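You operate a simulated robot arm through the tools that you are given. There is no shell and no other tool.

Carry out the task below with a simulated robot arm. There is one attempt and no reset: what you move stays moved.

## Task
Push the orange bin into the yellow outline and wipe both wet patches.
Fine: one patch is under the bin; use the green sponge and put it back; pull the yellow lever open and turn the teal clamp plate's dial to off. What is to be rubbed or washed off counts as gone when no trace of it is left.

The check looks at the end state, three seconds after you hand in, the way a careful person would. Anything else that was tipped, shoved, dropped, spilled or broken makes it a failure.

## Robot
A 7-joint arm with a two-finger parallel gripper, fixed in place. Base frame: the origin is at the foot of the arm, x ahead of it, y to its left, z up; the work surface is at about z = 820. Units: mm, rad, N and s.
With the tool pointing down near the work surface it reaches from about 380 to 800 mm from the base axis. Its first joint turns from -2.496 to 2.496 rad. Payload 3 kg.
Tool frame: the origin (TCP) lies between the finger pads and is the grasp point; the fingertips stand 30 mm ahead of it; z points along the fingers, y is the line along which they close. Largest opening 110 mm; finger width 20, thickness 10; the body of the gripper, 48 by 112 mm, starts 55 mm behind the TCP.
Orientation is told as [roll, pitch, yaw] about the base's x, y, z axes, in that order, counted from this pose: with the fingers straight down and closing along the base's y, the tool's x points along the base's -x, its y along +y and its z along -z.

## Interface
- The arm moves only by the tool send_rows. Its argument "series" is a list of rows, each an object of numbers (a shift or turn left out is 0, a gripper value left out holds the last): "ax", "ay", "az": the turn, a rotation vector about the base's x, y, z in rad; "tx", "ty", "tz": the shift along the base's x, y, z in m; "claw": the finger opening in m, from 0 to 0.11. In form: [{"ax": .., "ay": .., "az": .., "tx": .., "ty": .., "tz": .., "claw": ..}, ...]. A call has 1 to 20 rows; each row shifts and turns the commanded pose from where the row before left it. A row lasts 0.2 s, in which the tool goes at most 50 mm and 0.15 rad; a call with a longer step from one row to the next is refused whole, and so is a gripper value outside its range. A pose out of reach is approached as far as the arm can. The call stops where the force on the tool passes 90 N (or 10 N more than at its start, if that is more) or the arm is blocked; 0.2 s more then pass. The fingers move at their own pace (about 153 mm/s each) and stop on an object; they squeeze with about 26 N. The grip force told is the motor's: it shows also when the fingers shut on nothing. Time passes only in rows, and 0.2 s behind the last, so rows that do not move let the fingers close. The reply holds the time, the measured pose of the TCP, the force on the tool along the base axes, the opening and the grip force, in the units named above and with some noise, with the torque about the TCP (base axes, N m) and any sound that the robot's microphone picked up.
- Cameras (640 x 400 px; columns grow to the right, rows downward): "scene" is fixed at [51.8, -650.6, 1410.8]; the picture's right is [0.75, -0.66, 0.00], its down [-0.30, -0.34, -0.89] and it looks along [0.59, 0.67, -0.46] (base axes); focal length 330 px, centre (320, 200). "wrist" rides on the gripper at [72, 17, -103] in the tool frame; the picture's right is [-0.23, 0.97, 0.00], its down [-0.76, -0.18, -0.62] and it looks along [-0.61, -0.14, 0.78] (tool axes); focal length 222 px, centre (320, 200). There is no depth. A picture from a camera that has moved, and an enlarged one, comes with that camera's place and axes in the base frame and with its lens.
- camera(camera): a new picture of that camera. It takes no simulated time.
- move_column(by): slides the trunk up (or, below 0, down) by that many mm; the arm rides with it, the base frame stays. It gives what a move gives, with no picture.
- enlarge(camera, box): a new picture of the part [left, top, right, bottom] of that camera's present view, enlarged. It takes no simulated time.
- close_job(): hands the job in; it is judged then, once.

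Places have to be worked out from the pictures, the camera data and where the tool is seen. Open the gripper and draw the arm clear of the work before you hand the job in, unless the task says otherwise.

The tools are called after ">>>" as a command line: name --argument value ..., lists and objects as JSON in quotes. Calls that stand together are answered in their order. send_rows: Moves the arm, as the interface text tells. Its arguments: {"type":"object","properties":{"series":{"type":"array","items":{"type":"object","properties":{"ax":{"type":"number"},"ay":{"type":"number"},"az":{"type":"number"},"tx":{"type":"number"},"ty":{"type":"number"},"tz":{"type":"number"},"claw":{"type":"number"}}}}},"required":["series"]} The other tools are called the same way: move_column (by) slides the trunk up or down; camera (camera) takes a picture; enlarge (camera, box) takes an enlarged picture of a part of a camera's view; close_job () hands the job in.

At the start:

```text
clock: 0.0
tcp_pos: [496.0, -189.0, 1172.3]
orientation: [-0.001, 0.002, 0.0]
ft_force: [0.0, 0.7, -0.1]
ft_torque: [-0.01, 0.0, 0.01]
finger_gap: 110.2
finger_force: 0.0
trunk travel left (down, up): [-425.0, 65.0]
```

scene: 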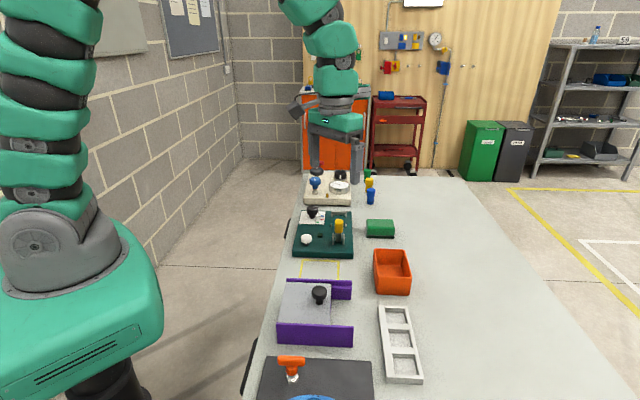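
wrist: 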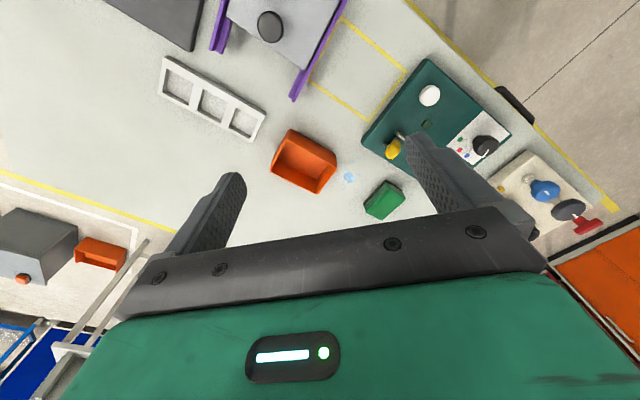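

I start by looking closer at the workspace from both cameras to locate the bin, sponge, lever and dial.

>>> enlarge --camera "scene" --box '[260, 160, 440, 272]'

>>> enlarge --camera "scene" --box '[240, 250, 460, 388]'

>>> enlarge --camera "wrist" --box '[340, 50, 620, 225]'

>>> enlarge --camera "wrist" --box '[140, 0, 440, 220]'

```text
3.56 times, centred on (350, 216) of scene
camera zoom: at [51.8, -650.6, 1410.8], right [0.75, -0.66, 0.0], down [-0.3, -0.34, -0.89], along [0.59, 0.67, -0.46], focal length 1172 px, centre (213, 143)
```

zoom: 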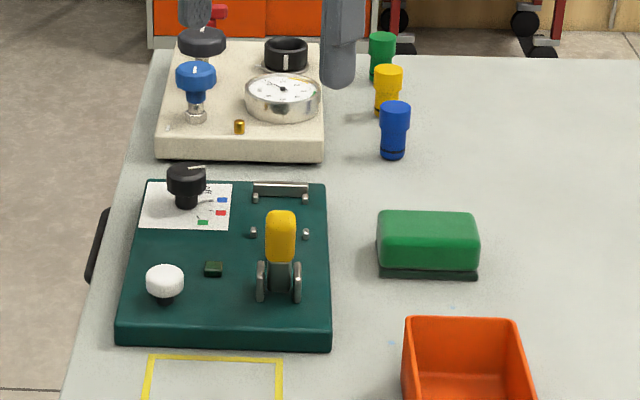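

```text
2.90 times, centred on (350, 319) of scene
camera zoom: at [51.8, -650.6, 1410.8], right [0.75, -0.66, 0.0], down [-0.3, -0.34, -0.89], along [0.59, 0.67, -0.46], focal length 956 px, centre (233, -145)
```

zoom: 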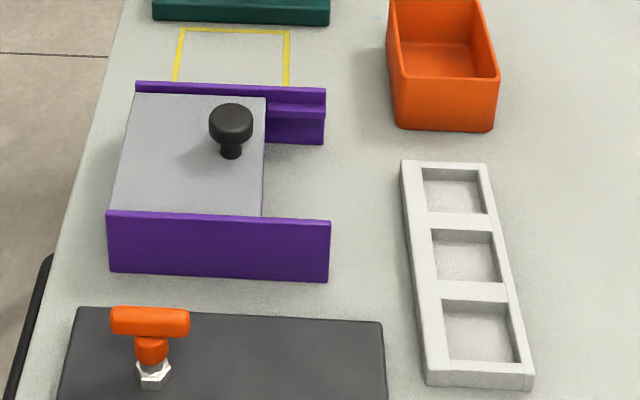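

```text
2.29 times, centred on (480, 138) of wrist
camera zoom: at [424.1, -173.1, 1275.4], right [0.23, 0.97, 0.0], down [0.76, -0.18, 0.62], along [0.61, -0.14, -0.78], focal length 508 px, centre (-46, 343)
```

zoom: 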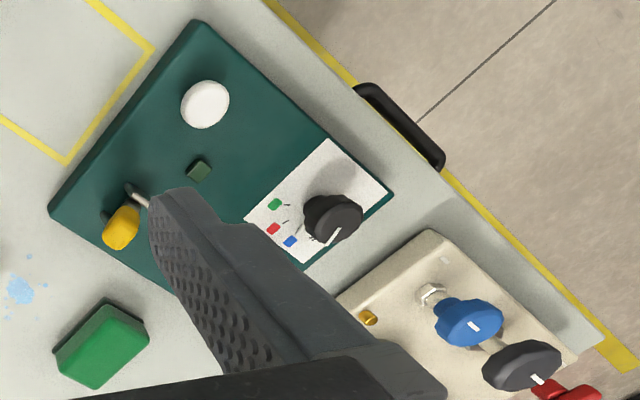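

```text
1.82 times, centred on (290, 110) of wrist
camera zoom: at [424.1, -173.1, 1275.4], right [0.23, 0.97, 0.0], down [0.76, -0.18, 0.62], along [0.61, -0.14, -0.78], focal length 404 px, centre (374, 364)
```

zoom: 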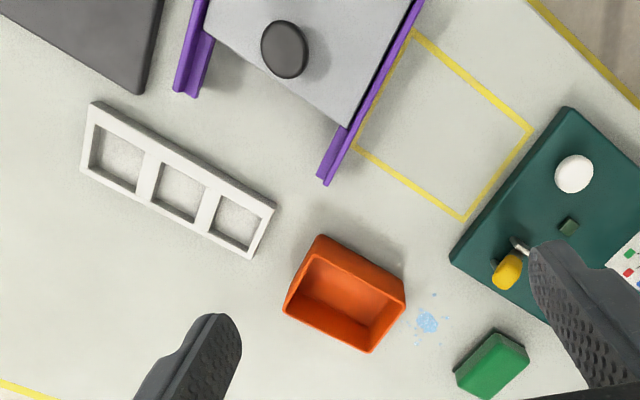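

The bin is near (645, -258), the outline centred near (514, -123), the sponge near (801, -97), and the table's axes lie about 45° to the base. I move above the teal plate for a closer look at the lever and dial.

>>> send_rows --series '[{"tx": 0.01, "ty": 0.034, "tz": -0.02}, {"tx": 0.01, "ty": 0.034, "tz": -0.02}, {"tx": 0.01, "ty": 0.034, "tz": -0.02}, {"tx": 0.01, "ty": 0.034, "tz": -0.02}, {"tx": 0.01, "ty": 0.034, "tz": -0.02}, {"tx": 0.01, "ty": 0.034, "tz": -0.02}, {"tx": 0.01, "ty": 0.034, "tz": -0.02}, {"tx": 0.01, "ty": 0.034, "tz": -0.02}]'

```text
clock: 1.8
tcp_pos: [576.1, 85.6, 1009.8]
orientation: [0.001, 0.001, 0.0]
ft_force: [0.1, -0.2, 0.6]
ft_torque: [0.06, 0.0, 0.0]
finger_gap: 110.1
finger_force: 0.0
trunk travel left (down, up): [-425.0, 65.0]
```

The arm is at (576, 86, 1010); I take wrist and scene pictures to read the dial label and lever.

>>> camera --camera "wrist"

>>> enlarge --camera "wrist" --box '[220, 60, 420, 185]'

>>> camera --camera "scene"

```text
taken
camera wrist: at [503.5, 100.2, 1112.9], right [0.23, 0.97, 0.0], down [0.76, -0.18, 0.62], along [0.61, -0.14, -0.78], focal length 222 px, centre (320, 200)
```

wrist: 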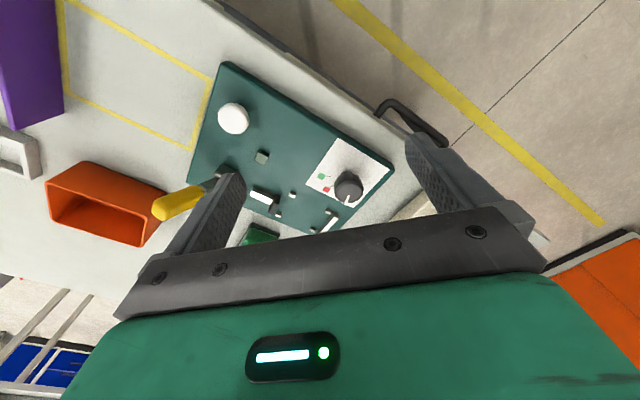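

```text
3.20 times, centred on (320, 122) of wrist
camera zoom: at [503.5, 100.2, 1112.9], right [0.23, 0.97, 0.0], down [0.76, -0.18, 0.62], along [0.61, -0.14, -0.78], focal length 711 px, centre (320, 448)
```

zoom: 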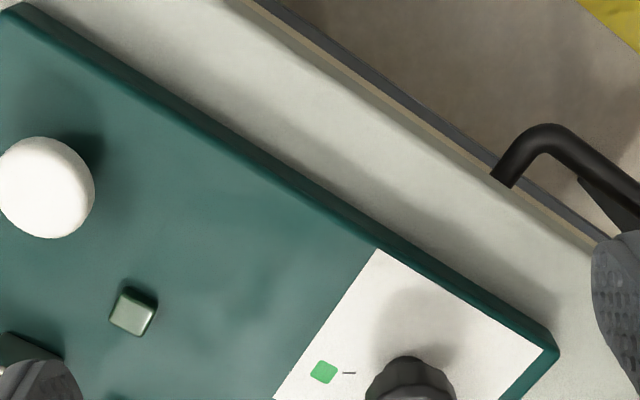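

```text
taken
```

scene: 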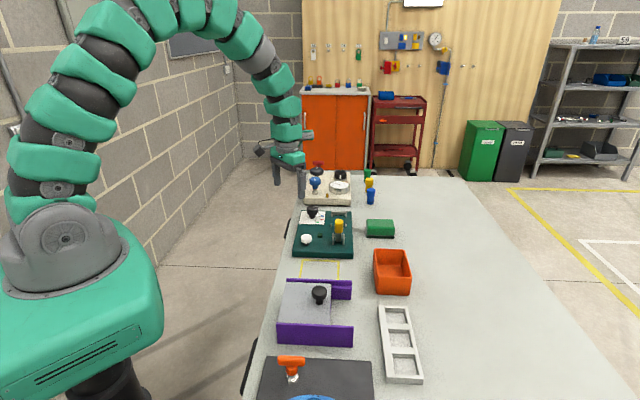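

I zoom in on the plate in the scene picture and the dial in the wrist picture.

>>> enlarge --camera "scene" --box '[285, 195, 365, 245]'

>>> enlarge --camera "wrist" --box '[290, 130, 410, 205]'

>>> enlarge --camera "wrist" --box '[140, 120, 360, 257]'

>>> enlarge --camera "scene" --box '[325, 195, 435, 264]'

```text
8.00 times, centred on (325, 220) of scene
camera zoom: at [51.8, -650.6, 1410.8], right [0.75, -0.66, 0.0], down [-0.3, -0.34, -0.89], along [0.59, 0.67, -0.46], focal length 2637 px, centre (280, 40)
```

zoom: 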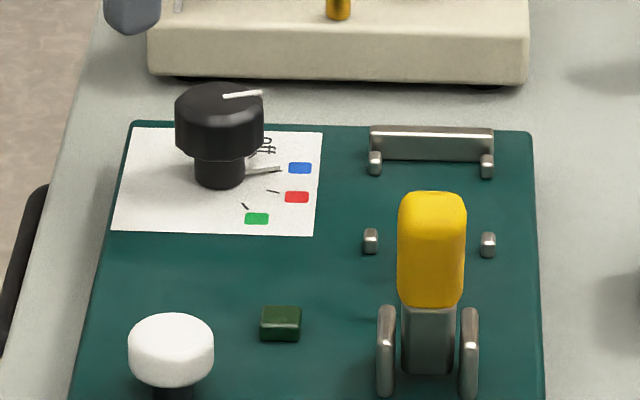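

```text
5.33 times, centred on (350, 168) of wrist
camera zoom: at [503.5, 100.2, 1112.9], right [0.23, 0.97, 0.0], down [0.76, -0.18, 0.62], along [0.61, -0.14, -0.78], focal length 1185 px, centre (160, 373)
```

zoom: 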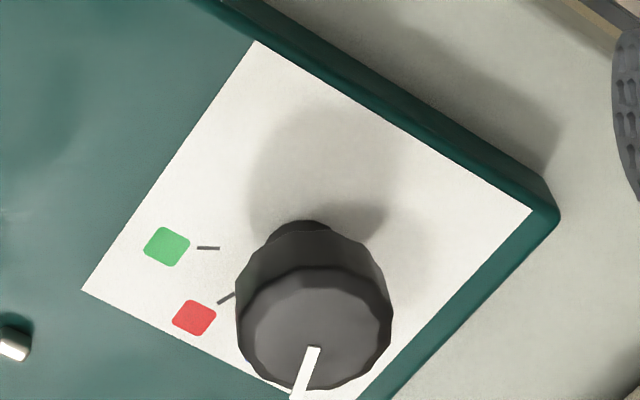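

```text
2.91 times, centred on (250, 188) of wrist
camera zoom: at [503.5, 100.2, 1112.9], right [0.23, 0.97, 0.0], down [0.76, -0.18, 0.62], along [0.61, -0.14, -0.78], focal length 646 px, centre (524, 234)
```

zoom: 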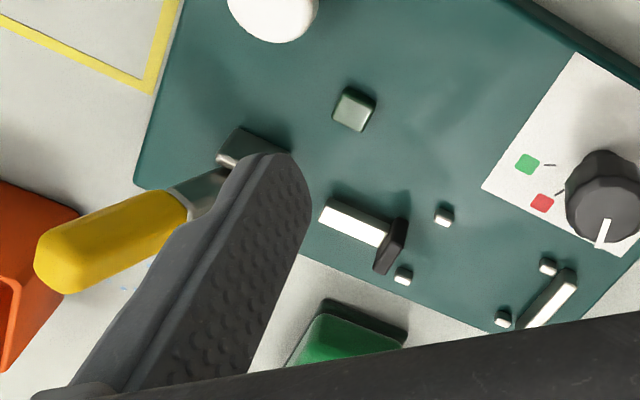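

```text
5.80 times, centred on (380, 230) of scene
camera zoom: at [51.8, -650.6, 1410.8], right [0.75, -0.66, 0.0], down [-0.3, -0.34, -0.89], along [0.59, 0.67, -0.46], focal length 1911 px, centre (-28, 29)
```

zoom: 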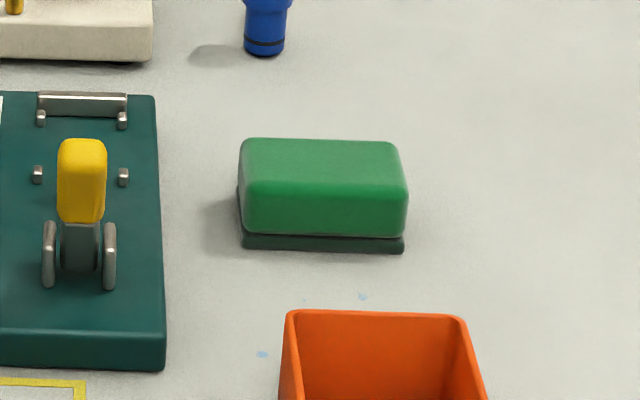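

The handle tip is about (611, -94, 942) and its pivot about (633, -73, 855). I move closer above the dial to read the label and see where "off" is.

>>> send_rows --series '[{"tx": 0.04, "ty": 0.008, "tz": -0.02}, {"tx": 0.04, "ty": 0.007, "tz": -0.02}]'

>>> camera --camera "wrist"

>>> enlarge --camera "wrist" --box '[260, 110, 420, 210]'

```text
clock: 2.4
tcp_pos: [657.5, 99.2, 971.2]
orientation: [0.001, 0.001, 0.0]
ft_force: [-0.2, -0.2, 0.4]
ft_torque: [-0.01, 0.0, 0.0]
finger_gap: 109.9
finger_force: 0.2
trunk travel left (down, up): [-425.0, 65.0]
```

```text
taken
camera wrist: at [585.7, 114.5, 1073.6], right [0.23, 0.97, 0.0], down [0.76, -0.18, 0.62], along [0.61, -0.14, -0.78], focal length 222 px, centre (320, 200)
```

wrist: 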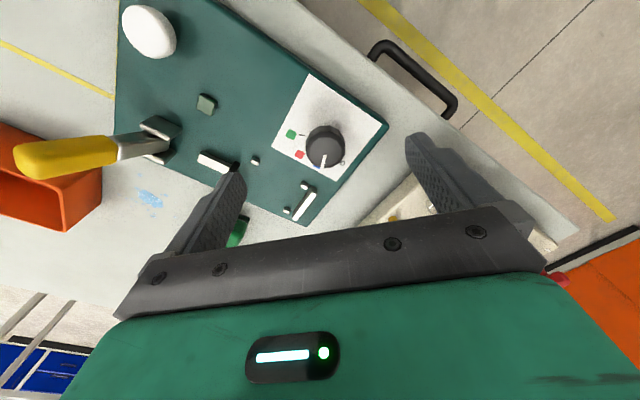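

```text
4.00 times, centred on (340, 160) of wrist
camera zoom: at [585.7, 114.5, 1073.6], right [0.23, 0.97, 0.0], down [0.76, -0.18, 0.62], along [0.61, -0.14, -0.78], focal length 888 px, centre (240, 360)
```

zoom: 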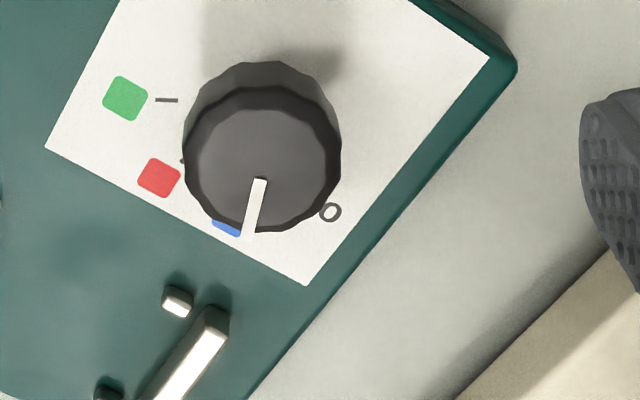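

The pointer now points near blue; an "O" of "off" shows beside the knob. I zoom further on the label from the scene camera.

>>> enlarge --camera "scene" --box '[296, 202, 332, 226]'

>>> enlarge --camera "wrist" --box '[10, 60, 250, 210]'

```text
16.00 times, centred on (314, 214) of scene
camera zoom: at [51.8, -650.6, 1410.8], right [0.75, -0.66, 0.0], down [-0.3, -0.34, -0.89], along [0.59, 0.67, -0.46], focal length 5275 px, centre (416, -24)
```

zoom: 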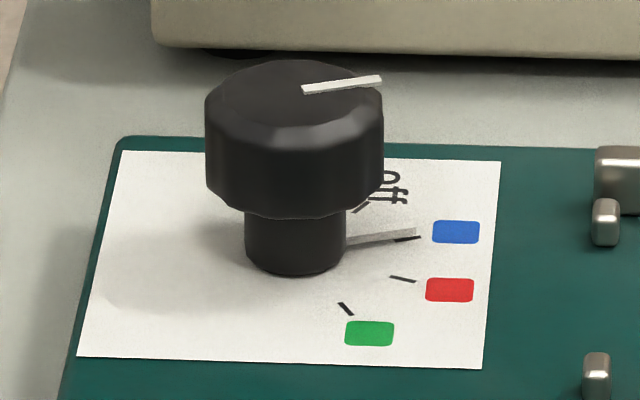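

```text
2.67 times, centred on (130, 135) of wrist
camera zoom: at [585.7, 114.5, 1073.6], right [0.23, 0.97, 0.0], down [0.76, -0.18, 0.62], along [0.61, -0.14, -0.78], focal length 592 px, centre (827, 373)
```

zoom: 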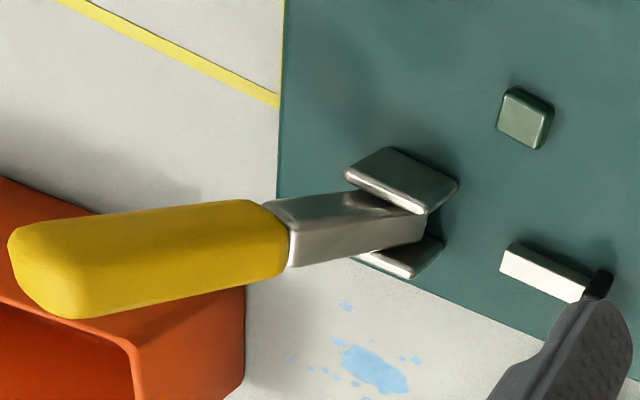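

The dial sits near (681, 99) with its top at about z=880: the ticks green, red, blue and off are about 38° apart, and the pointer is on blue. Off therefore needs about +40° about z. Next I rotate the wrist camera to see the clamp lever from the side.

>>> send_rows --series '[{"tx": -0.012, "ty": -0.014, "tz": 0.003, "az": -0.131}, {"tx": -0.012, "ty": -0.014, "tz": 0.003, "az": -0.131}, {"tx": -0.012, "ty": -0.014, "tz": 0.002, "az": -0.131}, {"tx": -0.012, "ty": -0.014, "tz": 0.002, "az": -0.131}, {"tx": -0.012, "ty": -0.014, "tz": 0.002, "az": -0.131}, {"tx": -0.012, "ty": -0.014, "tz": 0.002, "az": -0.13}]'

>>> camera --camera "wrist"

>>> enlarge --camera "wrist" --box '[200, 100, 440, 250]'

```text
clock: 3.8
tcp_pos: [582.6, 14.0, 985.0]
orientation: [0.0, -0.001, -0.787]
ft_force: [0.1, 0.8, -0.7]
ft_torque: [-0.02, 0.0, -0.01]
finger_gap: 110.0
finger_force: 0.1
trunk travel left (down, up): [-425.0, 65.0]
```

```text
taken
camera wrist: at [544.7, 76.0, 1088.3], right [0.85, 0.53, 0.0], down [0.41, -0.67, 0.62], along [0.33, -0.53, -0.78], focal length 222 px, centre (320, 200)
```

wrist: 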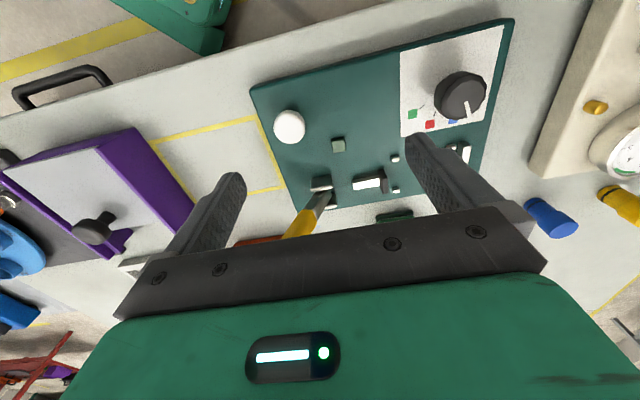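

```text
2.67 times, centred on (320, 175) of wrist
camera zoom: at [544.7, 76.0, 1088.3], right [0.85, 0.53, 0.0], down [0.41, -0.67, 0.62], along [0.33, -0.53, -0.78], focal length 592 px, centre (320, 267)
```

zoom: 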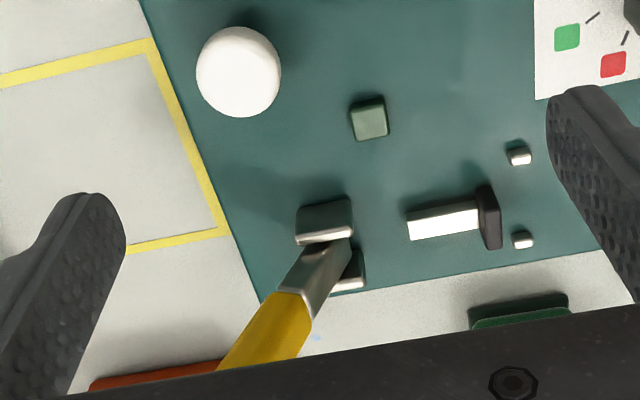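

There is a separate bar with a dark end in front of the pivot, so I need a low side view of the clamp to understand which way opens it. I tilt the tool so the camera looks more level across the plate.

>>> send_rows --series '[{"tx": -0.001, "ty": 0.02, "tz": 0.0, "ax": -0.106, "ay": -0.066}, {"tx": -0.001, "ty": 0.02, "tz": -0.02, "ax": -0.106, "ay": -0.066}, {"tx": -0.001, "ty": 0.01, "tz": -0.02, "ax": -0.106, "ay": -0.066}, {"tx": -0.001, "ty": 0.008, "tz": -0.02, "ax": -0.107, "ay": -0.067}]'

>>> camera --camera "wrist"

>>> enlarge --camera "wrist" --box '[220, 120, 420, 245]'

```text
clock: 4.8
tcp_pos: [581.9, 72.1, 926.8]
orientation: [-0.121, -0.49, -0.755]
ft_force: [-0.3, -1.3, -0.4]
ft_torque: [0.03, 0.0, 0.02]
finger_gap: 110.0
finger_force: 0.1
trunk travel left (down, up): [-425.0, 65.0]
```

```text
taken
camera wrist: at [520.5, 168.8, 981.8], right [0.85, 0.53, 0.0], down [0.2, -0.33, 0.92], along [0.49, -0.78, -0.39], focal length 222 px, centre (320, 200)
```

wrist: 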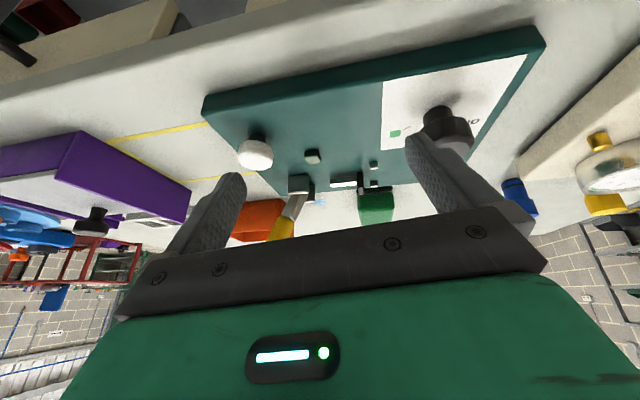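

```text
3.20 times, centred on (320, 182) of wrist
camera zoom: at [520.5, 168.8, 981.8], right [0.85, 0.53, 0.0], down [0.2, -0.33, 0.92], along [0.49, -0.78, -0.39], focal length 711 px, centre (320, 256)
```

zoom: 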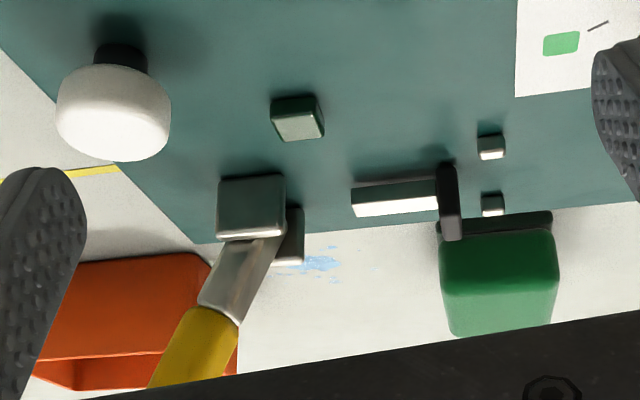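

The clamp is a push-style clamp with a bar beyond the pivot, so its lever probably pulls back over the outline's right edge. I will therefore push the bin first. I untilt the tool, lift clear of the lever and travel to above the bin.

>>> send_rows --series '[{"tz": 0.03, "ax": 0.106, "ay": 0.066}, {"tz": 0.03, "ax": 0.106, "ay": 0.066}, {"tz": 0.03, "ax": 0.106, "ay": 0.066}, {"tz": 0.02, "ax": 0.107, "ay": 0.067}, {"tx": 0.005, "ty": -0.045}, {"tx": 0.005, "ty": -0.045}, {"tx": 0.005, "ty": -0.045}, {"tx": 0.005, "ty": -0.045}, {"tx": 0.005, "ty": -0.045}, {"tx": 0.005, "ty": -0.045}]'

>>> camera --camera "wrist"

>>> camera --camera "scene"

```text
clock: 7.0
tcp_pos: [610.0, -198.4, 1036.6]
orientation: [0.0, 0.0, -0.785]
ft_force: [-0.4, 0.7, 0.2]
ft_torque: [-0.04, -0.02, 0.02]
finger_gap: 110.1
finger_force: 0.2
trunk travel left (down, up): [-425.0, 65.0]
```

```text
taken
camera wrist: at [570.9, -136.8, 1140.0], right [0.85, 0.53, 0.0], down [0.41, -0.66, 0.62], along [0.33, -0.53, -0.78], focal length 222 px, centre (320, 200)
```

wrist: 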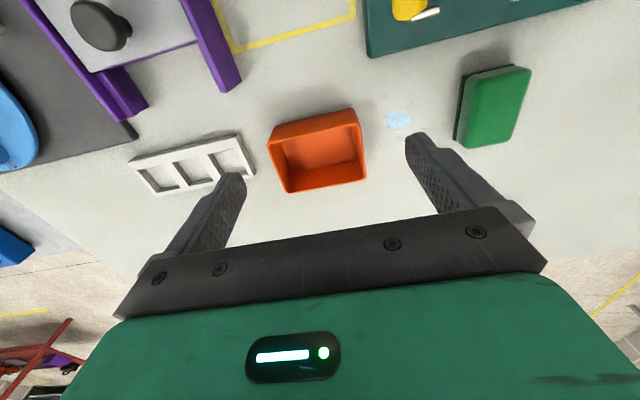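

```text
taken
```

scene: 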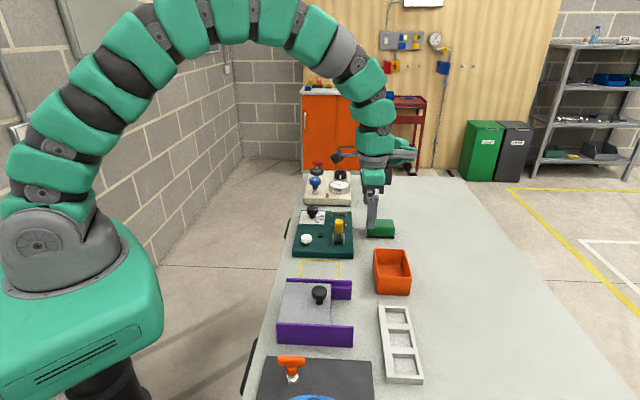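

The bin, outline corner, patch and sponge are all in view. I enlarge them to measure corners more exactly.

>>> enlarge --camera "wrist" --box '[220, 60, 420, 200]'

>>> enlarge --camera "wrist" --box '[360, 0, 560, 160]'

>>> enlarge --camera "wrist" --box '[180, 0, 400, 110]'

```text
2.86 times, centred on (320, 130) of wrist
camera zoom: at [570.9, -136.8, 1140.0], right [0.85, 0.53, 0.0], down [0.41, -0.66, 0.62], along [0.33, -0.53, -0.78], focal length 635 px, centre (320, 400)
```

zoom: 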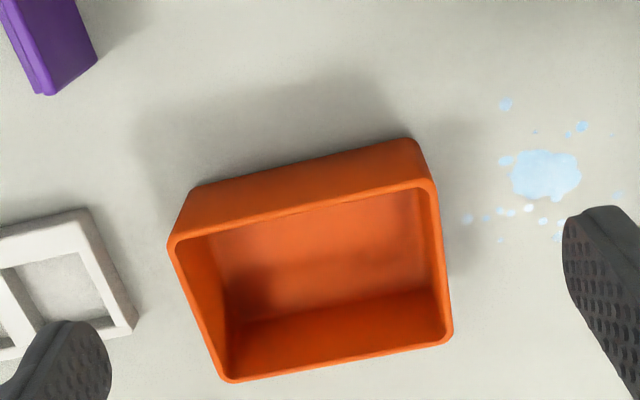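

```text
2.50 times, centred on (460, 80) of wrist
camera zoom: at [570.9, -136.8, 1140.0], right [0.85, 0.53, 0.0], down [0.41, -0.66, 0.62], along [0.33, -0.53, -0.78], focal length 555 px, centre (-30, 500)
```

zoom: 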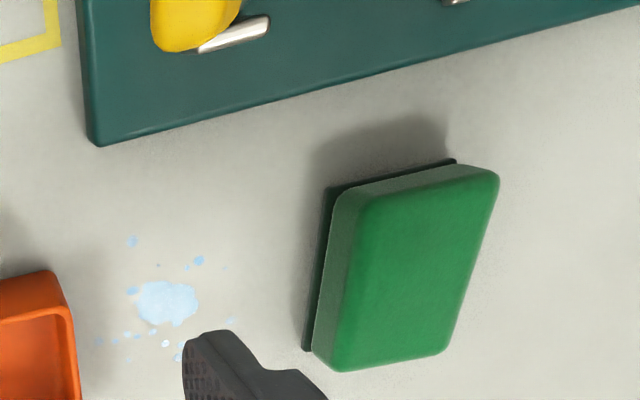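

```text
2.91 times, centred on (290, 55) of wrist
camera zoom: at [570.9, -136.8, 1140.0], right [0.85, 0.53, 0.0], down [0.41, -0.66, 0.62], along [0.33, -0.53, -0.78], focal length 646 px, centre (407, 622)
```

zoom: 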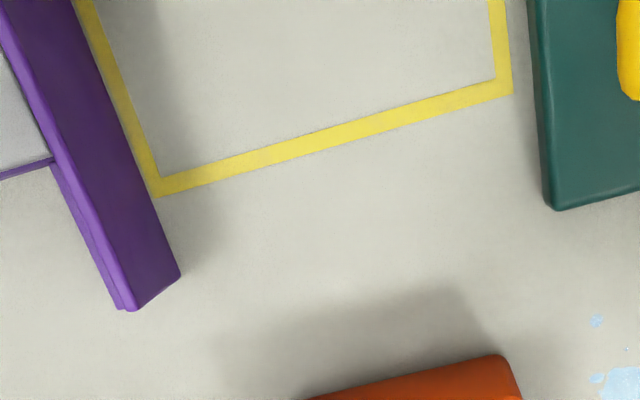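

The bin measures u∈[215,331], v∈[602,683] in table axes (u along 45°, v along -45°), and the outline's inside is about u∈[205,342], v∈[405,500]. So a straight push of about 190 mm along -v is needed. I position two spread fingers on the bin's far (+v) side.

>>> send_rows --series '[{"tx": 0.028, "ty": -0.036, "claw": 0.06}, {"tx": 0.028, "ty": -0.036}, {"tx": 0.027, "ty": -0.035}, {"tz": -0.04}, {"tz": -0.04}, {"tz": -0.02}]'

>>> camera --camera "wrist"

>>> enlarge --camera "scene" --box '[320, 150, 480, 310]'

```text
clock: 8.4
tcp_pos: [693.3, -304.7, 936.7]
orientation: [0.001, 0.001, -0.786]
ft_force: [-0.5, 0.5, 0.1]
ft_torque: [-0.01, 0.0, 0.01]
finger_gap: 59.9
finger_force: 0.1
trunk travel left (down, up): [-425.0, 65.0]
```

```text
taken
camera wrist: at [653.5, -241.9, 1040.1], right [0.85, 0.53, 0.0], down [0.41, -0.66, 0.62], along [0.33, -0.53, -0.78], focal length 222 px, centre (320, 200)
```

wrist: 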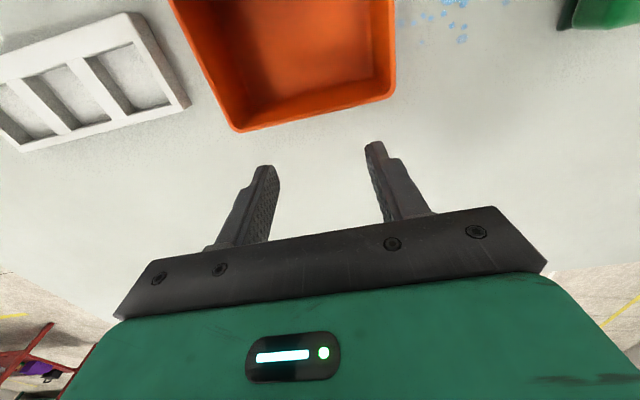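

```text
2.50 times, centred on (400, 230) of scene
camera zoom: at [51.8, -650.6, 1410.8], right [0.75, -0.66, 0.0], down [-0.3, -0.34, -0.89], along [0.59, 0.67, -0.46], focal length 824 px, centre (120, 125)
```

zoom: 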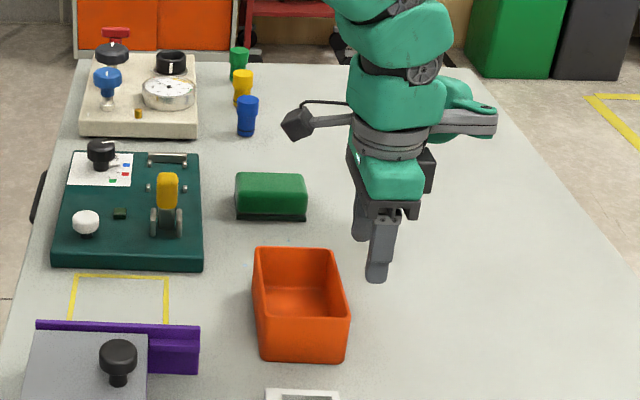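

The fingers sit on the far side of the bin with about 13 mm clearance. I lower to tips at z≈832 and push along -v for the first 150 mm.

>>> send_rows --series '[{"tz": -0.037}, {"tz": -0.037}, {"tx": -0.0106, "ty": 0.0106}, {"tx": -0.0106, "ty": 0.0106}, {"tx": -0.0106, "ty": 0.0106}, {"tx": -0.0106, "ty": 0.0106}, {"tx": -0.0106, "ty": 0.0106}, {"tx": -0.0106, "ty": 0.0106}, {"tx": -0.0106, "ty": 0.0106}, {"tx": -0.0106, "ty": 0.0106}, {"tx": -0.0106, "ty": 0.0106}, {"tx": -0.0106, "ty": 0.0106}]'

>>> camera --camera "wrist"

>>> enlarge --camera "scene" --box '[260, 180, 420, 340]'

```text
clock: 11.0
tcp_pos: [586.3, -201.2, 862.4]
orientation: [0.001, -0.002, -0.785]
ft_force: [-0.2, 0.0, 0.1]
ft_torque: [-0.02, 0.03, 0.03]
finger_gap: 60.0
finger_force: 0.2
trunk travel left (down, up): [-425.0, 65.0]
```

```text
taken
camera wrist: at [547.0, -138.2, 965.5], right [0.85, 0.53, 0.0], down [0.41, -0.66, 0.62], along [0.33, -0.53, -0.78], focal length 222 px, centre (320, 200)
```

wrist: 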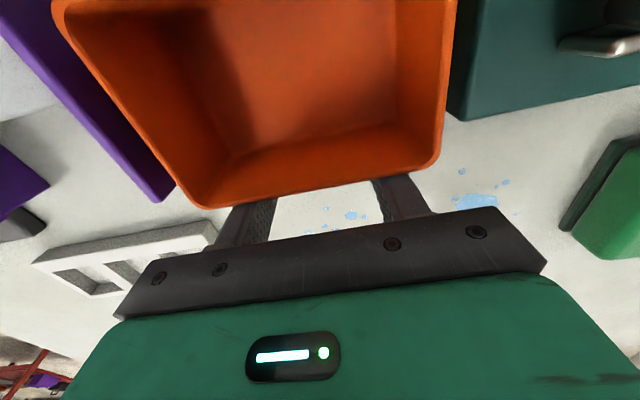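

```text
2.50 times, centred on (340, 260) of scene
camera zoom: at [51.8, -650.6, 1410.8], right [0.75, -0.66, 0.0], down [-0.3, -0.34, -0.89], along [0.59, 0.67, -0.46], focal length 824 px, centre (270, 50)
```

zoom: 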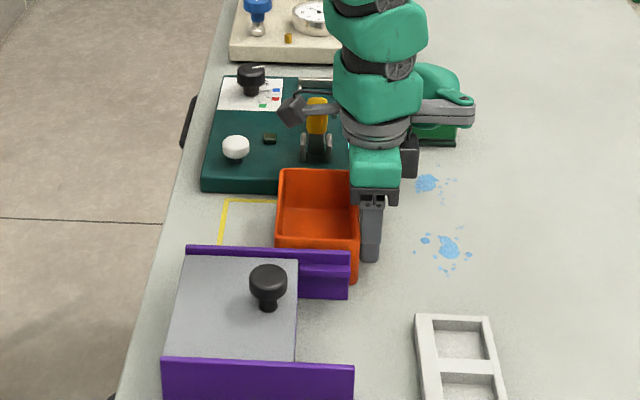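

Both patches are now exposed and the bin is square to the outline. Its +v face is at v≈546 and I want it near 490, so I push on in slower steps.

>>> send_rows --series '[{"tx": -0.0071, "ty": 0.0071}, {"tx": -0.0071, "ty": 0.0071}, {"tx": -0.0071, "ty": 0.0071}, {"tx": -0.0071, "ty": 0.0071}, {"tx": -0.0053, "ty": 0.0053}, {"tx": -0.0035, "ty": 0.0035}]'

>>> camera --camera "wrist"

>>> enlarge --camera "scene" --box '[270, 220, 370, 300]'

```text
clock: 12.4
tcp_pos: [551.0, -161.4, 862.4]
orientation: [0.0, -0.001, -0.786]
ft_force: [0.8, 0.0, 0.5]
ft_torque: [0.03, -0.01, 0.02]
finger_gap: 60.1
finger_force: 0.0
trunk travel left (down, up): [-425.0, 65.0]
```

```text
taken
camera wrist: at [511.9, -100.2, 965.7], right [0.85, 0.53, 0.0], down [0.41, -0.66, 0.62], along [0.33, -0.53, -0.78], focal length 222 px, centre (320, 200)
```

wrist: 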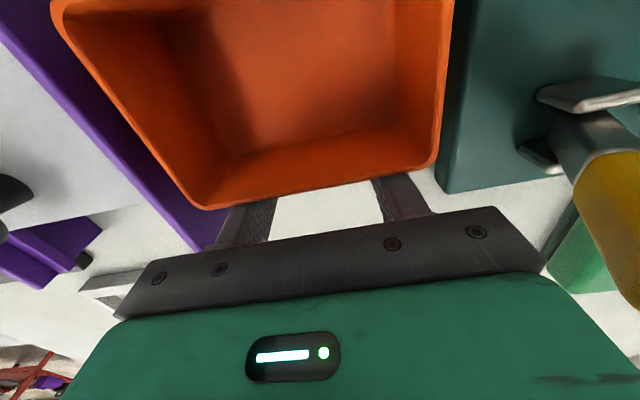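

```text
5.00 times, centred on (320, 260) of scene
camera zoom: at [51.8, -650.6, 1410.8], right [0.75, -0.66, 0.0], down [-0.3, -0.34, -0.89], along [0.59, 0.67, -0.46], focal length 1648 px, centre (320, -100)
```

zoom: 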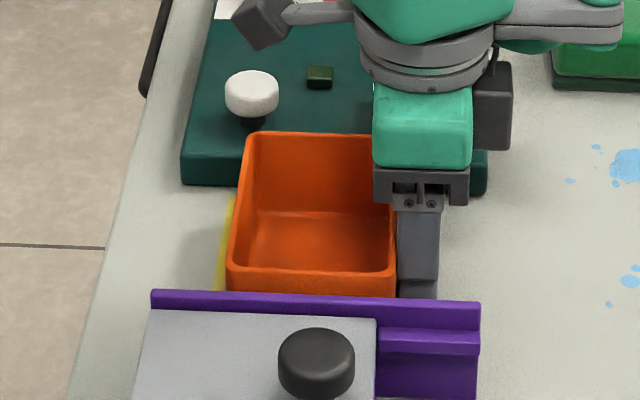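

The bin now spans u∈[215.5,330.5] and v∈[413,494] against an inside of about [205,342]×[404,500]. I nudge it 4 mm further to keep clear of the lever's plane at v≈500, back off and lift.

>>> send_rows --series '[{"tx": -0.0029, "ty": 0.0029}, {}, {"tx": 0.01, "ty": -0.01}, {"tx": 0.014, "ty": -0.014}, {"tz": 0.045}, {"tz": 0.045}, {"tz": 0.04}, {"tz": 0.04}]'

>>> camera --camera "wrist"

>>> enlarge --camera "scene" --box '[270, 195, 420, 300]'

```text
clock: 14.2
tcp_pos: [570.4, -184.3, 1031.7]
orientation: [0.001, 0.002, -0.786]
ft_force: [0.6, -0.8, 0.1]
ft_torque: [0.03, 0.01, 0.03]
finger_gap: 60.0
finger_force: 0.1
trunk travel left (down, up): [-425.0, 65.0]
```

```text
taken
camera wrist: at [532.3, -122.1, 1135.0], right [0.85, 0.53, 0.0], down [0.41, -0.66, 0.62], along [0.33, -0.53, -0.78], focal length 222 px, centre (320, 200)
```

wrist: 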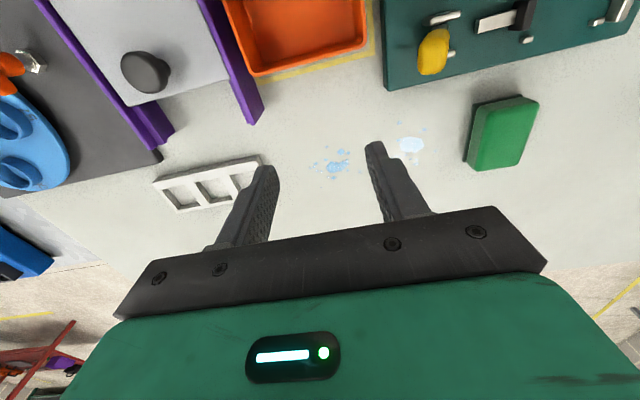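

```text
3.81 times, centred on (345, 248) of scene
camera zoom: at [51.8, -650.6, 1410.8], right [0.75, -0.66, 0.0], down [-0.3, -0.34, -0.89], along [0.59, 0.67, -0.46], focal length 1256 px, centre (225, 19)
```

zoom: 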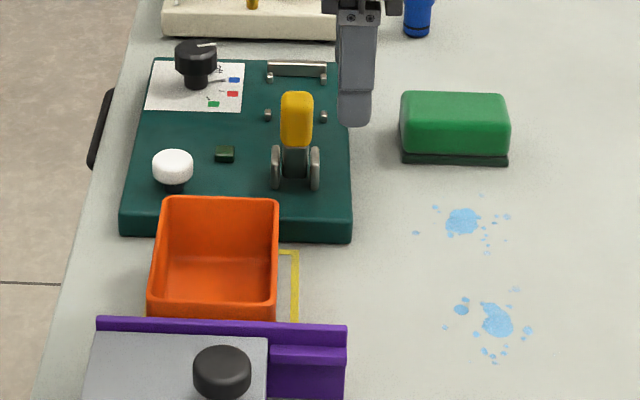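

The bin is inside the outline. The patches span about u∈[347,430], v∈[588,670] and u∈[230,315], v∈[608,668]; the sponge sits at u∈[473,533], v∈[595,684], aligned with the axes. I hover over the sponge's near end at (788, -77), within reach, to grip it across its short side.

>>> send_rows --series '[{"tx": 0.0436, "ty": 0.0214, "claw": 0.11}, {"tx": 0.0436, "ty": 0.0214}, {"tx": 0.0436, "ty": 0.0214}, {"tx": 0.0436, "ty": 0.0214}, {"tx": 0.0436, "ty": 0.0214}, {"tz": -0.045}, {"tz": -0.045}, {"tz": -0.03}]'

>>> camera --camera "wrist"

>>> enlarge --camera "scene" --box '[320, 150, 440, 250]'

```text
clock: 16.0
tcp_pos: [788.5, -77.6, 912.0]
orientation: [-0.003, 0.001, -0.785]
ft_force: [-0.1, -0.4, 1.1]
ft_torque: [-0.03, -0.01, 0.01]
finger_gap: 109.7
finger_force: 0.1
trunk travel left (down, up): [-425.0, 65.0]
```

```text
taken
camera wrist: at [750.0, -15.3, 1015.3], right [0.85, 0.53, 0.0], down [0.41, -0.66, 0.62], along [0.33, -0.53, -0.78], focal length 222 px, centre (320, 200)
```

wrist: 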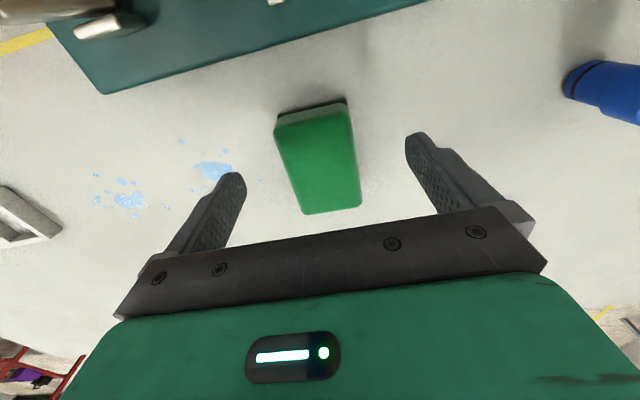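

```text
4.00 times, centred on (380, 200) of scene
camera zoom: at [51.8, -650.6, 1410.8], right [0.75, -0.66, 0.0], down [-0.3, -0.34, -0.89], along [0.59, 0.67, -0.46], focal length 1319 px, centre (80, 200)
```

zoom: 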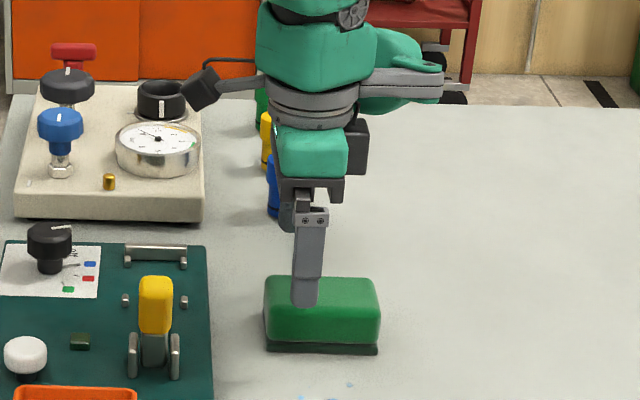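

The hover pose is reachable. I enlarge the wrist view to check the sponge's centring between the fingers before descending.

>>> enlarge --camera "wrist" --box '[230, 80, 450, 220]'

```text
2.86 times, centred on (340, 150) of wrist
camera zoom: at [750.0, -15.3, 1015.3], right [0.85, 0.53, 0.0], down [0.41, -0.66, 0.62], along [0.33, -0.53, -0.78], focal length 635 px, centre (263, 343)
```

zoom: 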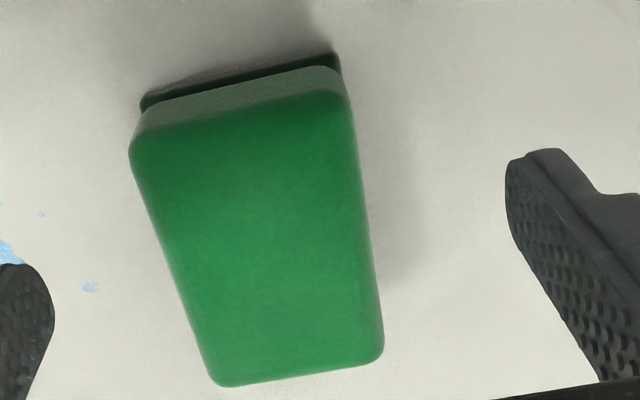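

The sponge centre in u is about 501, and the tool is at 502.7. I make a small correction, descend so the fingertips are about 10 mm above the table, and close on the sponge.

>>> send_rows --series '[{"tx": 0.0013, "ty": -0.003}, {"tz": -0.026}, {"tz": -0.025}, {"claw": 0.07}, {"claw": 0.07}, {"claw": 0.03}, {"claw": 0.03}, {"claw": 0.03}]'

>>> camera --camera "wrist"

>>> enlarge --camera "scene" --box '[320, 170, 440, 270]'

```text
clock: 17.8
tcp_pos: [790.3, -80.2, 861.5]
orientation: [-0.002, -0.001, -0.786]
ft_force: [-0.6, 0.5, 0.8]
ft_torque: [-0.01, -0.03, 0.02]
finger_gap: 59.2
finger_force: 25.5
trunk travel left (down, up): [-425.0, 65.0]
```

```text
taken
camera wrist: at [752.3, -18.0, 963.3], right [0.85, 0.53, 0.0], down [0.41, -0.66, 0.62], along [0.33, -0.53, -0.78], focal length 222 px, centre (320, 200)
```

wrist: 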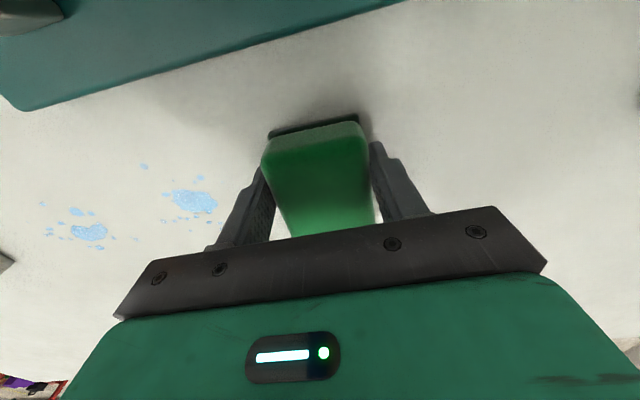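

```text
4.00 times, centred on (380, 220) of scene
camera zoom: at [51.8, -650.6, 1410.8], right [0.75, -0.66, 0.0], down [-0.3, -0.34, -0.89], along [0.59, 0.67, -0.46], focal length 1319 px, centre (80, 120)
```

zoom: 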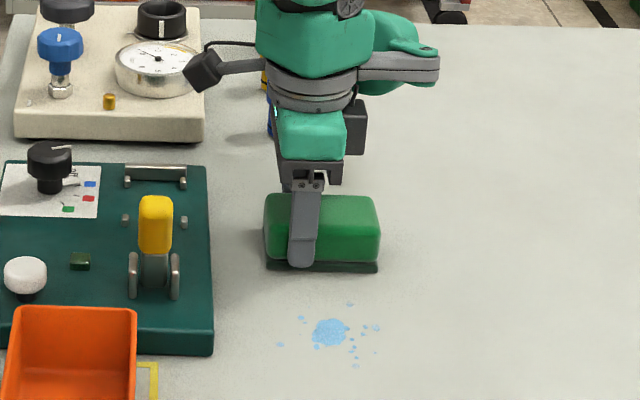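

The sponge is held (gap 59.2 mm, 25.5 N) at grip pose (790.3, -80.2, 861.5), which I note for putting it back. I lift it, carry it to just before the first patch, and lower to the table.

>>> send_rows --series '[{"tz": 0.02}, {"tx": -0.02, "ty": -0.0133}, {"tx": -0.0201, "ty": -0.0133}, {"tz": -0.012}, {"tz": -0.006}, {"tz": -0.002}]'

>>> enlarge --camera "scene" --box '[320, 170, 440, 310]'

```text
clock: 19.2
tcp_pos: [751.2, -106.9, 862.1]
orientation: [-0.001, -0.001, -0.785]
ft_force: [0.3, 0.0, 0.4]
ft_torque: [0.03, 0.05, 0.02]
finger_gap: 59.0
finger_force: 25.4
trunk travel left (down, up): [-425.0, 65.0]
```

```text
2.86 times, centred on (380, 240) of scene
camera zoom: at [51.8, -650.6, 1410.8], right [0.75, -0.66, 0.0], down [-0.3, -0.34, -0.89], along [0.59, 0.67, -0.46], focal length 942 px, centre (149, 86)
```

zoom: 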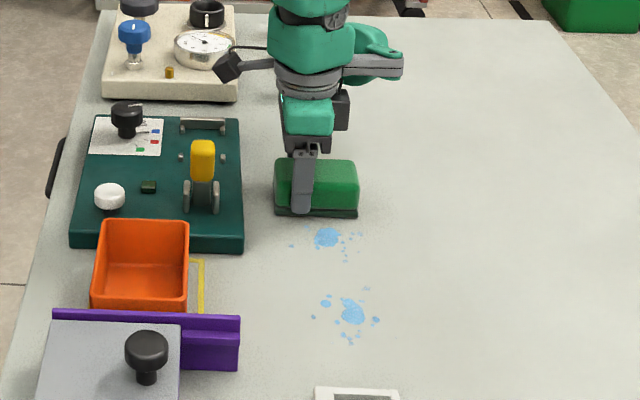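

Contact force is still near zero, so I step down gently in 1 mm rows to build a light press.

>>> send_rows --series '[{"tz": -0.001}, {"tz": -0.001}, {}]'

```text
clock: 20.0
tcp_pos: [750.9, -106.0, 860.7]
orientation: [-0.001, 0.0, -0.786]
ft_force: [-0.6, 0.7, 5.4]
ft_torque: [-0.04, 0.01, -0.03]
finger_gap: 59.2
finger_force: 26.0
trunk travel left (down, up): [-425.0, 65.0]
```

There is about 5 N of contact. I press 1 mm more and sweep along -u across both patches, stopping short of the white tray.

>>> send_rows --series '[{"tz": -0.001}, {"tx": -0.0107, "ty": -0.0107}, {"tx": -0.0107, "ty": -0.0107}, {"tx": -0.0107, "ty": -0.0107}, {"tx": -0.0107, "ty": -0.0107}, {"tx": -0.0107, "ty": -0.0107}, {"tx": -0.0107, "ty": -0.0107}, {"tx": -0.0107, "ty": -0.0107}, {"tx": -0.0107, "ty": -0.0107}, {"tx": -0.0107, "ty": -0.0107}, {"tx": -0.0107, "ty": -0.0107}, {"tx": -0.0107, "ty": -0.0107}, {"tx": -0.0107, "ty": -0.0107}, {"tx": -0.0107, "ty": -0.0107}, {"tx": -0.0107, "ty": -0.0107}]'

>>> enlarge --camera "scene" --box '[320, 170, 440, 310]'

```text
clock: 23.2
tcp_pos: [600.4, -256.4, 859.9]
orientation: [-0.001, 0.001, -0.787]
ft_force: [1.1, 1.8, 13.8]
ft_torque: [0.01, -0.01, -0.05]
finger_gap: 59.1
finger_force: 25.7
trunk travel left (down, up): [-425.0, 65.0]
```

```text
2.86 times, centred on (380, 240) of scene
camera zoom: at [51.8, -650.6, 1410.8], right [0.75, -0.66, 0.0], down [-0.3, -0.34, -0.89], along [0.59, 0.67, -0.46], focal length 942 px, centre (149, 86)
```

zoom: 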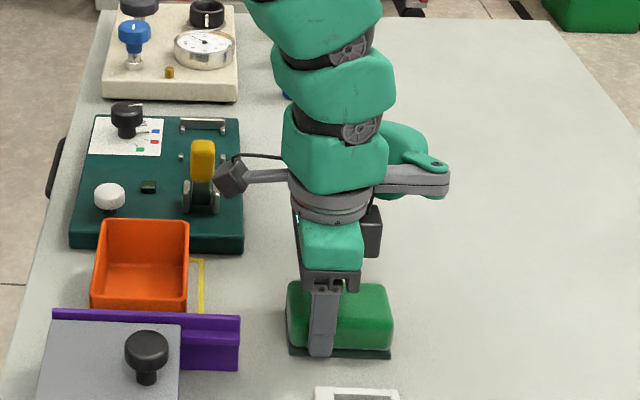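

The sweep ran smoothly at about 14 N. I go 12 mm further, shift +v by 12 mm, and sweep back over both patches.

>>> send_rows --series '[{"tx": -0.0085, "ty": -0.0085}, {"tx": 0.0085, "ty": -0.0085}, {"tx": 0.0107, "ty": 0.0107}, {"tx": 0.0107, "ty": 0.0107}, {"tx": 0.0107, "ty": 0.0107}, {"tx": 0.0107, "ty": 0.0107}, {"tx": 0.0107, "ty": 0.0107}, {"tx": 0.0107, "ty": 0.0107}, {"tx": 0.0107, "ty": 0.0107}, {"tx": 0.0107, "ty": 0.0107}, {"tx": 0.0107, "ty": 0.0107}, {"tx": 0.0107, "ty": 0.0107}, {"tx": 0.0107, "ty": 0.0107}, {"tx": 0.0107, "ty": 0.0107}, {"tx": 0.0107, "ty": 0.0107}, {"tx": 0.0107, "ty": 0.0107}, {"tx": 0.0107, "ty": 0.0107}]'

>>> enlarge --camera "scene" --box '[320, 170, 440, 310]'

>>> camera --camera "wrist"

```text
clock: 26.8
tcp_pos: [761.7, -111.3, 858.7]
orientation: [0.002, -0.003, -0.782]
ft_force: [1.1, -0.2, 7.9]
ft_torque: [0.13, 0.11, 0.02]
finger_gap: 59.2
finger_force: 26.1
trunk travel left (down, up): [-425.0, 65.0]
```

```text
2.86 times, centred on (380, 240) of scene
camera zoom: at [51.8, -650.6, 1410.8], right [0.75, -0.66, 0.0], down [-0.3, -0.34, -0.89], along [0.59, 0.67, -0.46], focal length 942 px, centre (149, 86)
```

zoom: 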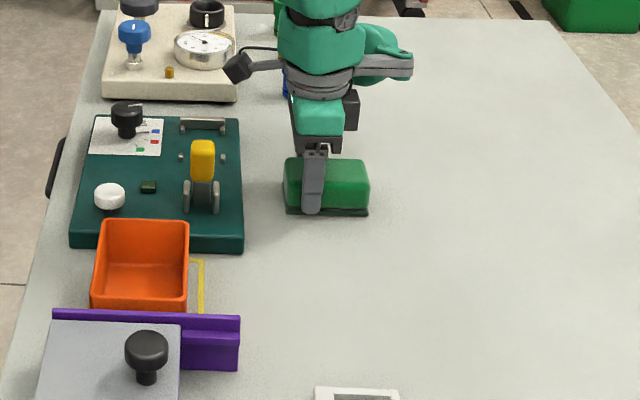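

```text
taken
camera wrist: at [722.5, -48.9, 962.5], right [0.85, 0.53, 0.0], down [0.41, -0.66, 0.62], along [0.33, -0.53, -0.78], focal length 222 px, centre (320, 200)
```

wrist: 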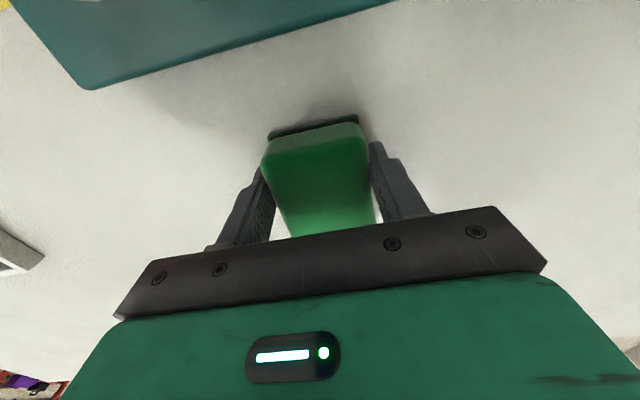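

The patches look gone; I enlarge the wiped area from both cameras to check for faint traces.

>>> enlarge --camera "scene" --box '[350, 235, 430, 305]'

>>> enlarge --camera "wrist" --box '[0, 40, 280, 215]'

```text
5.71 times, centred on (390, 270) of scene
camera zoom: at [51.8, -650.6, 1410.8], right [0.75, -0.66, 0.0], down [-0.3, -0.34, -0.89], along [0.59, 0.67, -0.46], focal length 1884 px, centre (-80, -200)
```

zoom: 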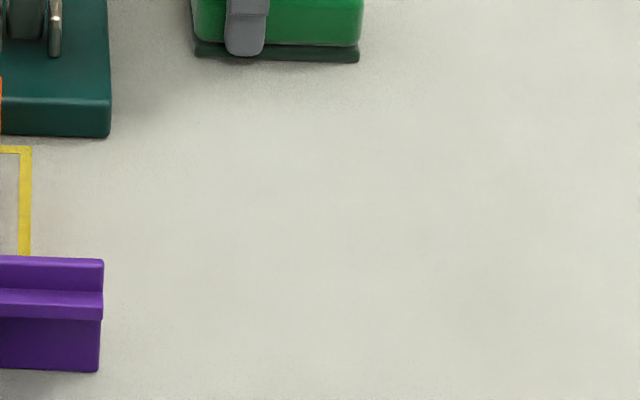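

```text
2.29 times, centred on (140, 128) of wrist
camera zoom: at [722.5, -48.9, 962.5], right [0.85, 0.53, 0.0], down [0.41, -0.66, 0.62], along [0.33, -0.53, -0.78], focal length 508 px, centre (731, 366)
```

zoom: 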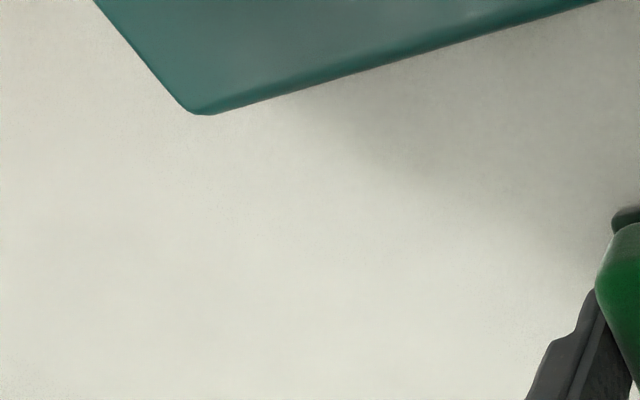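

No traces are visible. To be thorough about the outer splashes I make one more pass shifted 23 mm toward -v.

>>> send_rows --series '[{"tx": -0.008, "ty": 0.008}, {"tx": -0.008, "ty": 0.008}, {"tx": -0.0107, "ty": -0.0107}, {"tx": -0.0107, "ty": -0.0107}, {"tx": -0.0107, "ty": -0.0107}, {"tx": -0.0107, "ty": -0.0107}, {"tx": -0.0107, "ty": -0.0107}, {"tx": -0.0107, "ty": -0.0107}, {"tx": -0.0107, "ty": -0.0107}, {"tx": -0.0107, "ty": -0.0107}, {"tx": -0.0107, "ty": -0.0107}, {"tx": -0.0107, "ty": -0.0107}, {"tx": -0.0107, "ty": -0.0107}, {"tx": -0.0107, "ty": -0.0107}, {"tx": -0.0107, "ty": -0.0107}, {"tx": -0.0107, "ty": -0.0107}, {"tx": -0.0107, "ty": -0.0107}]'

```text
clock: 30.4
tcp_pos: [583.5, -257.9, 859.1]
orientation: [-0.001, -0.001, -0.785]
ft_force: [4.2, 3.3, 23.4]
ft_torque: [0.08, -0.13, -0.02]
finger_gap: 59.0
finger_force: 26.5
trunk travel left (down, up): [-425.0, 65.0]
```

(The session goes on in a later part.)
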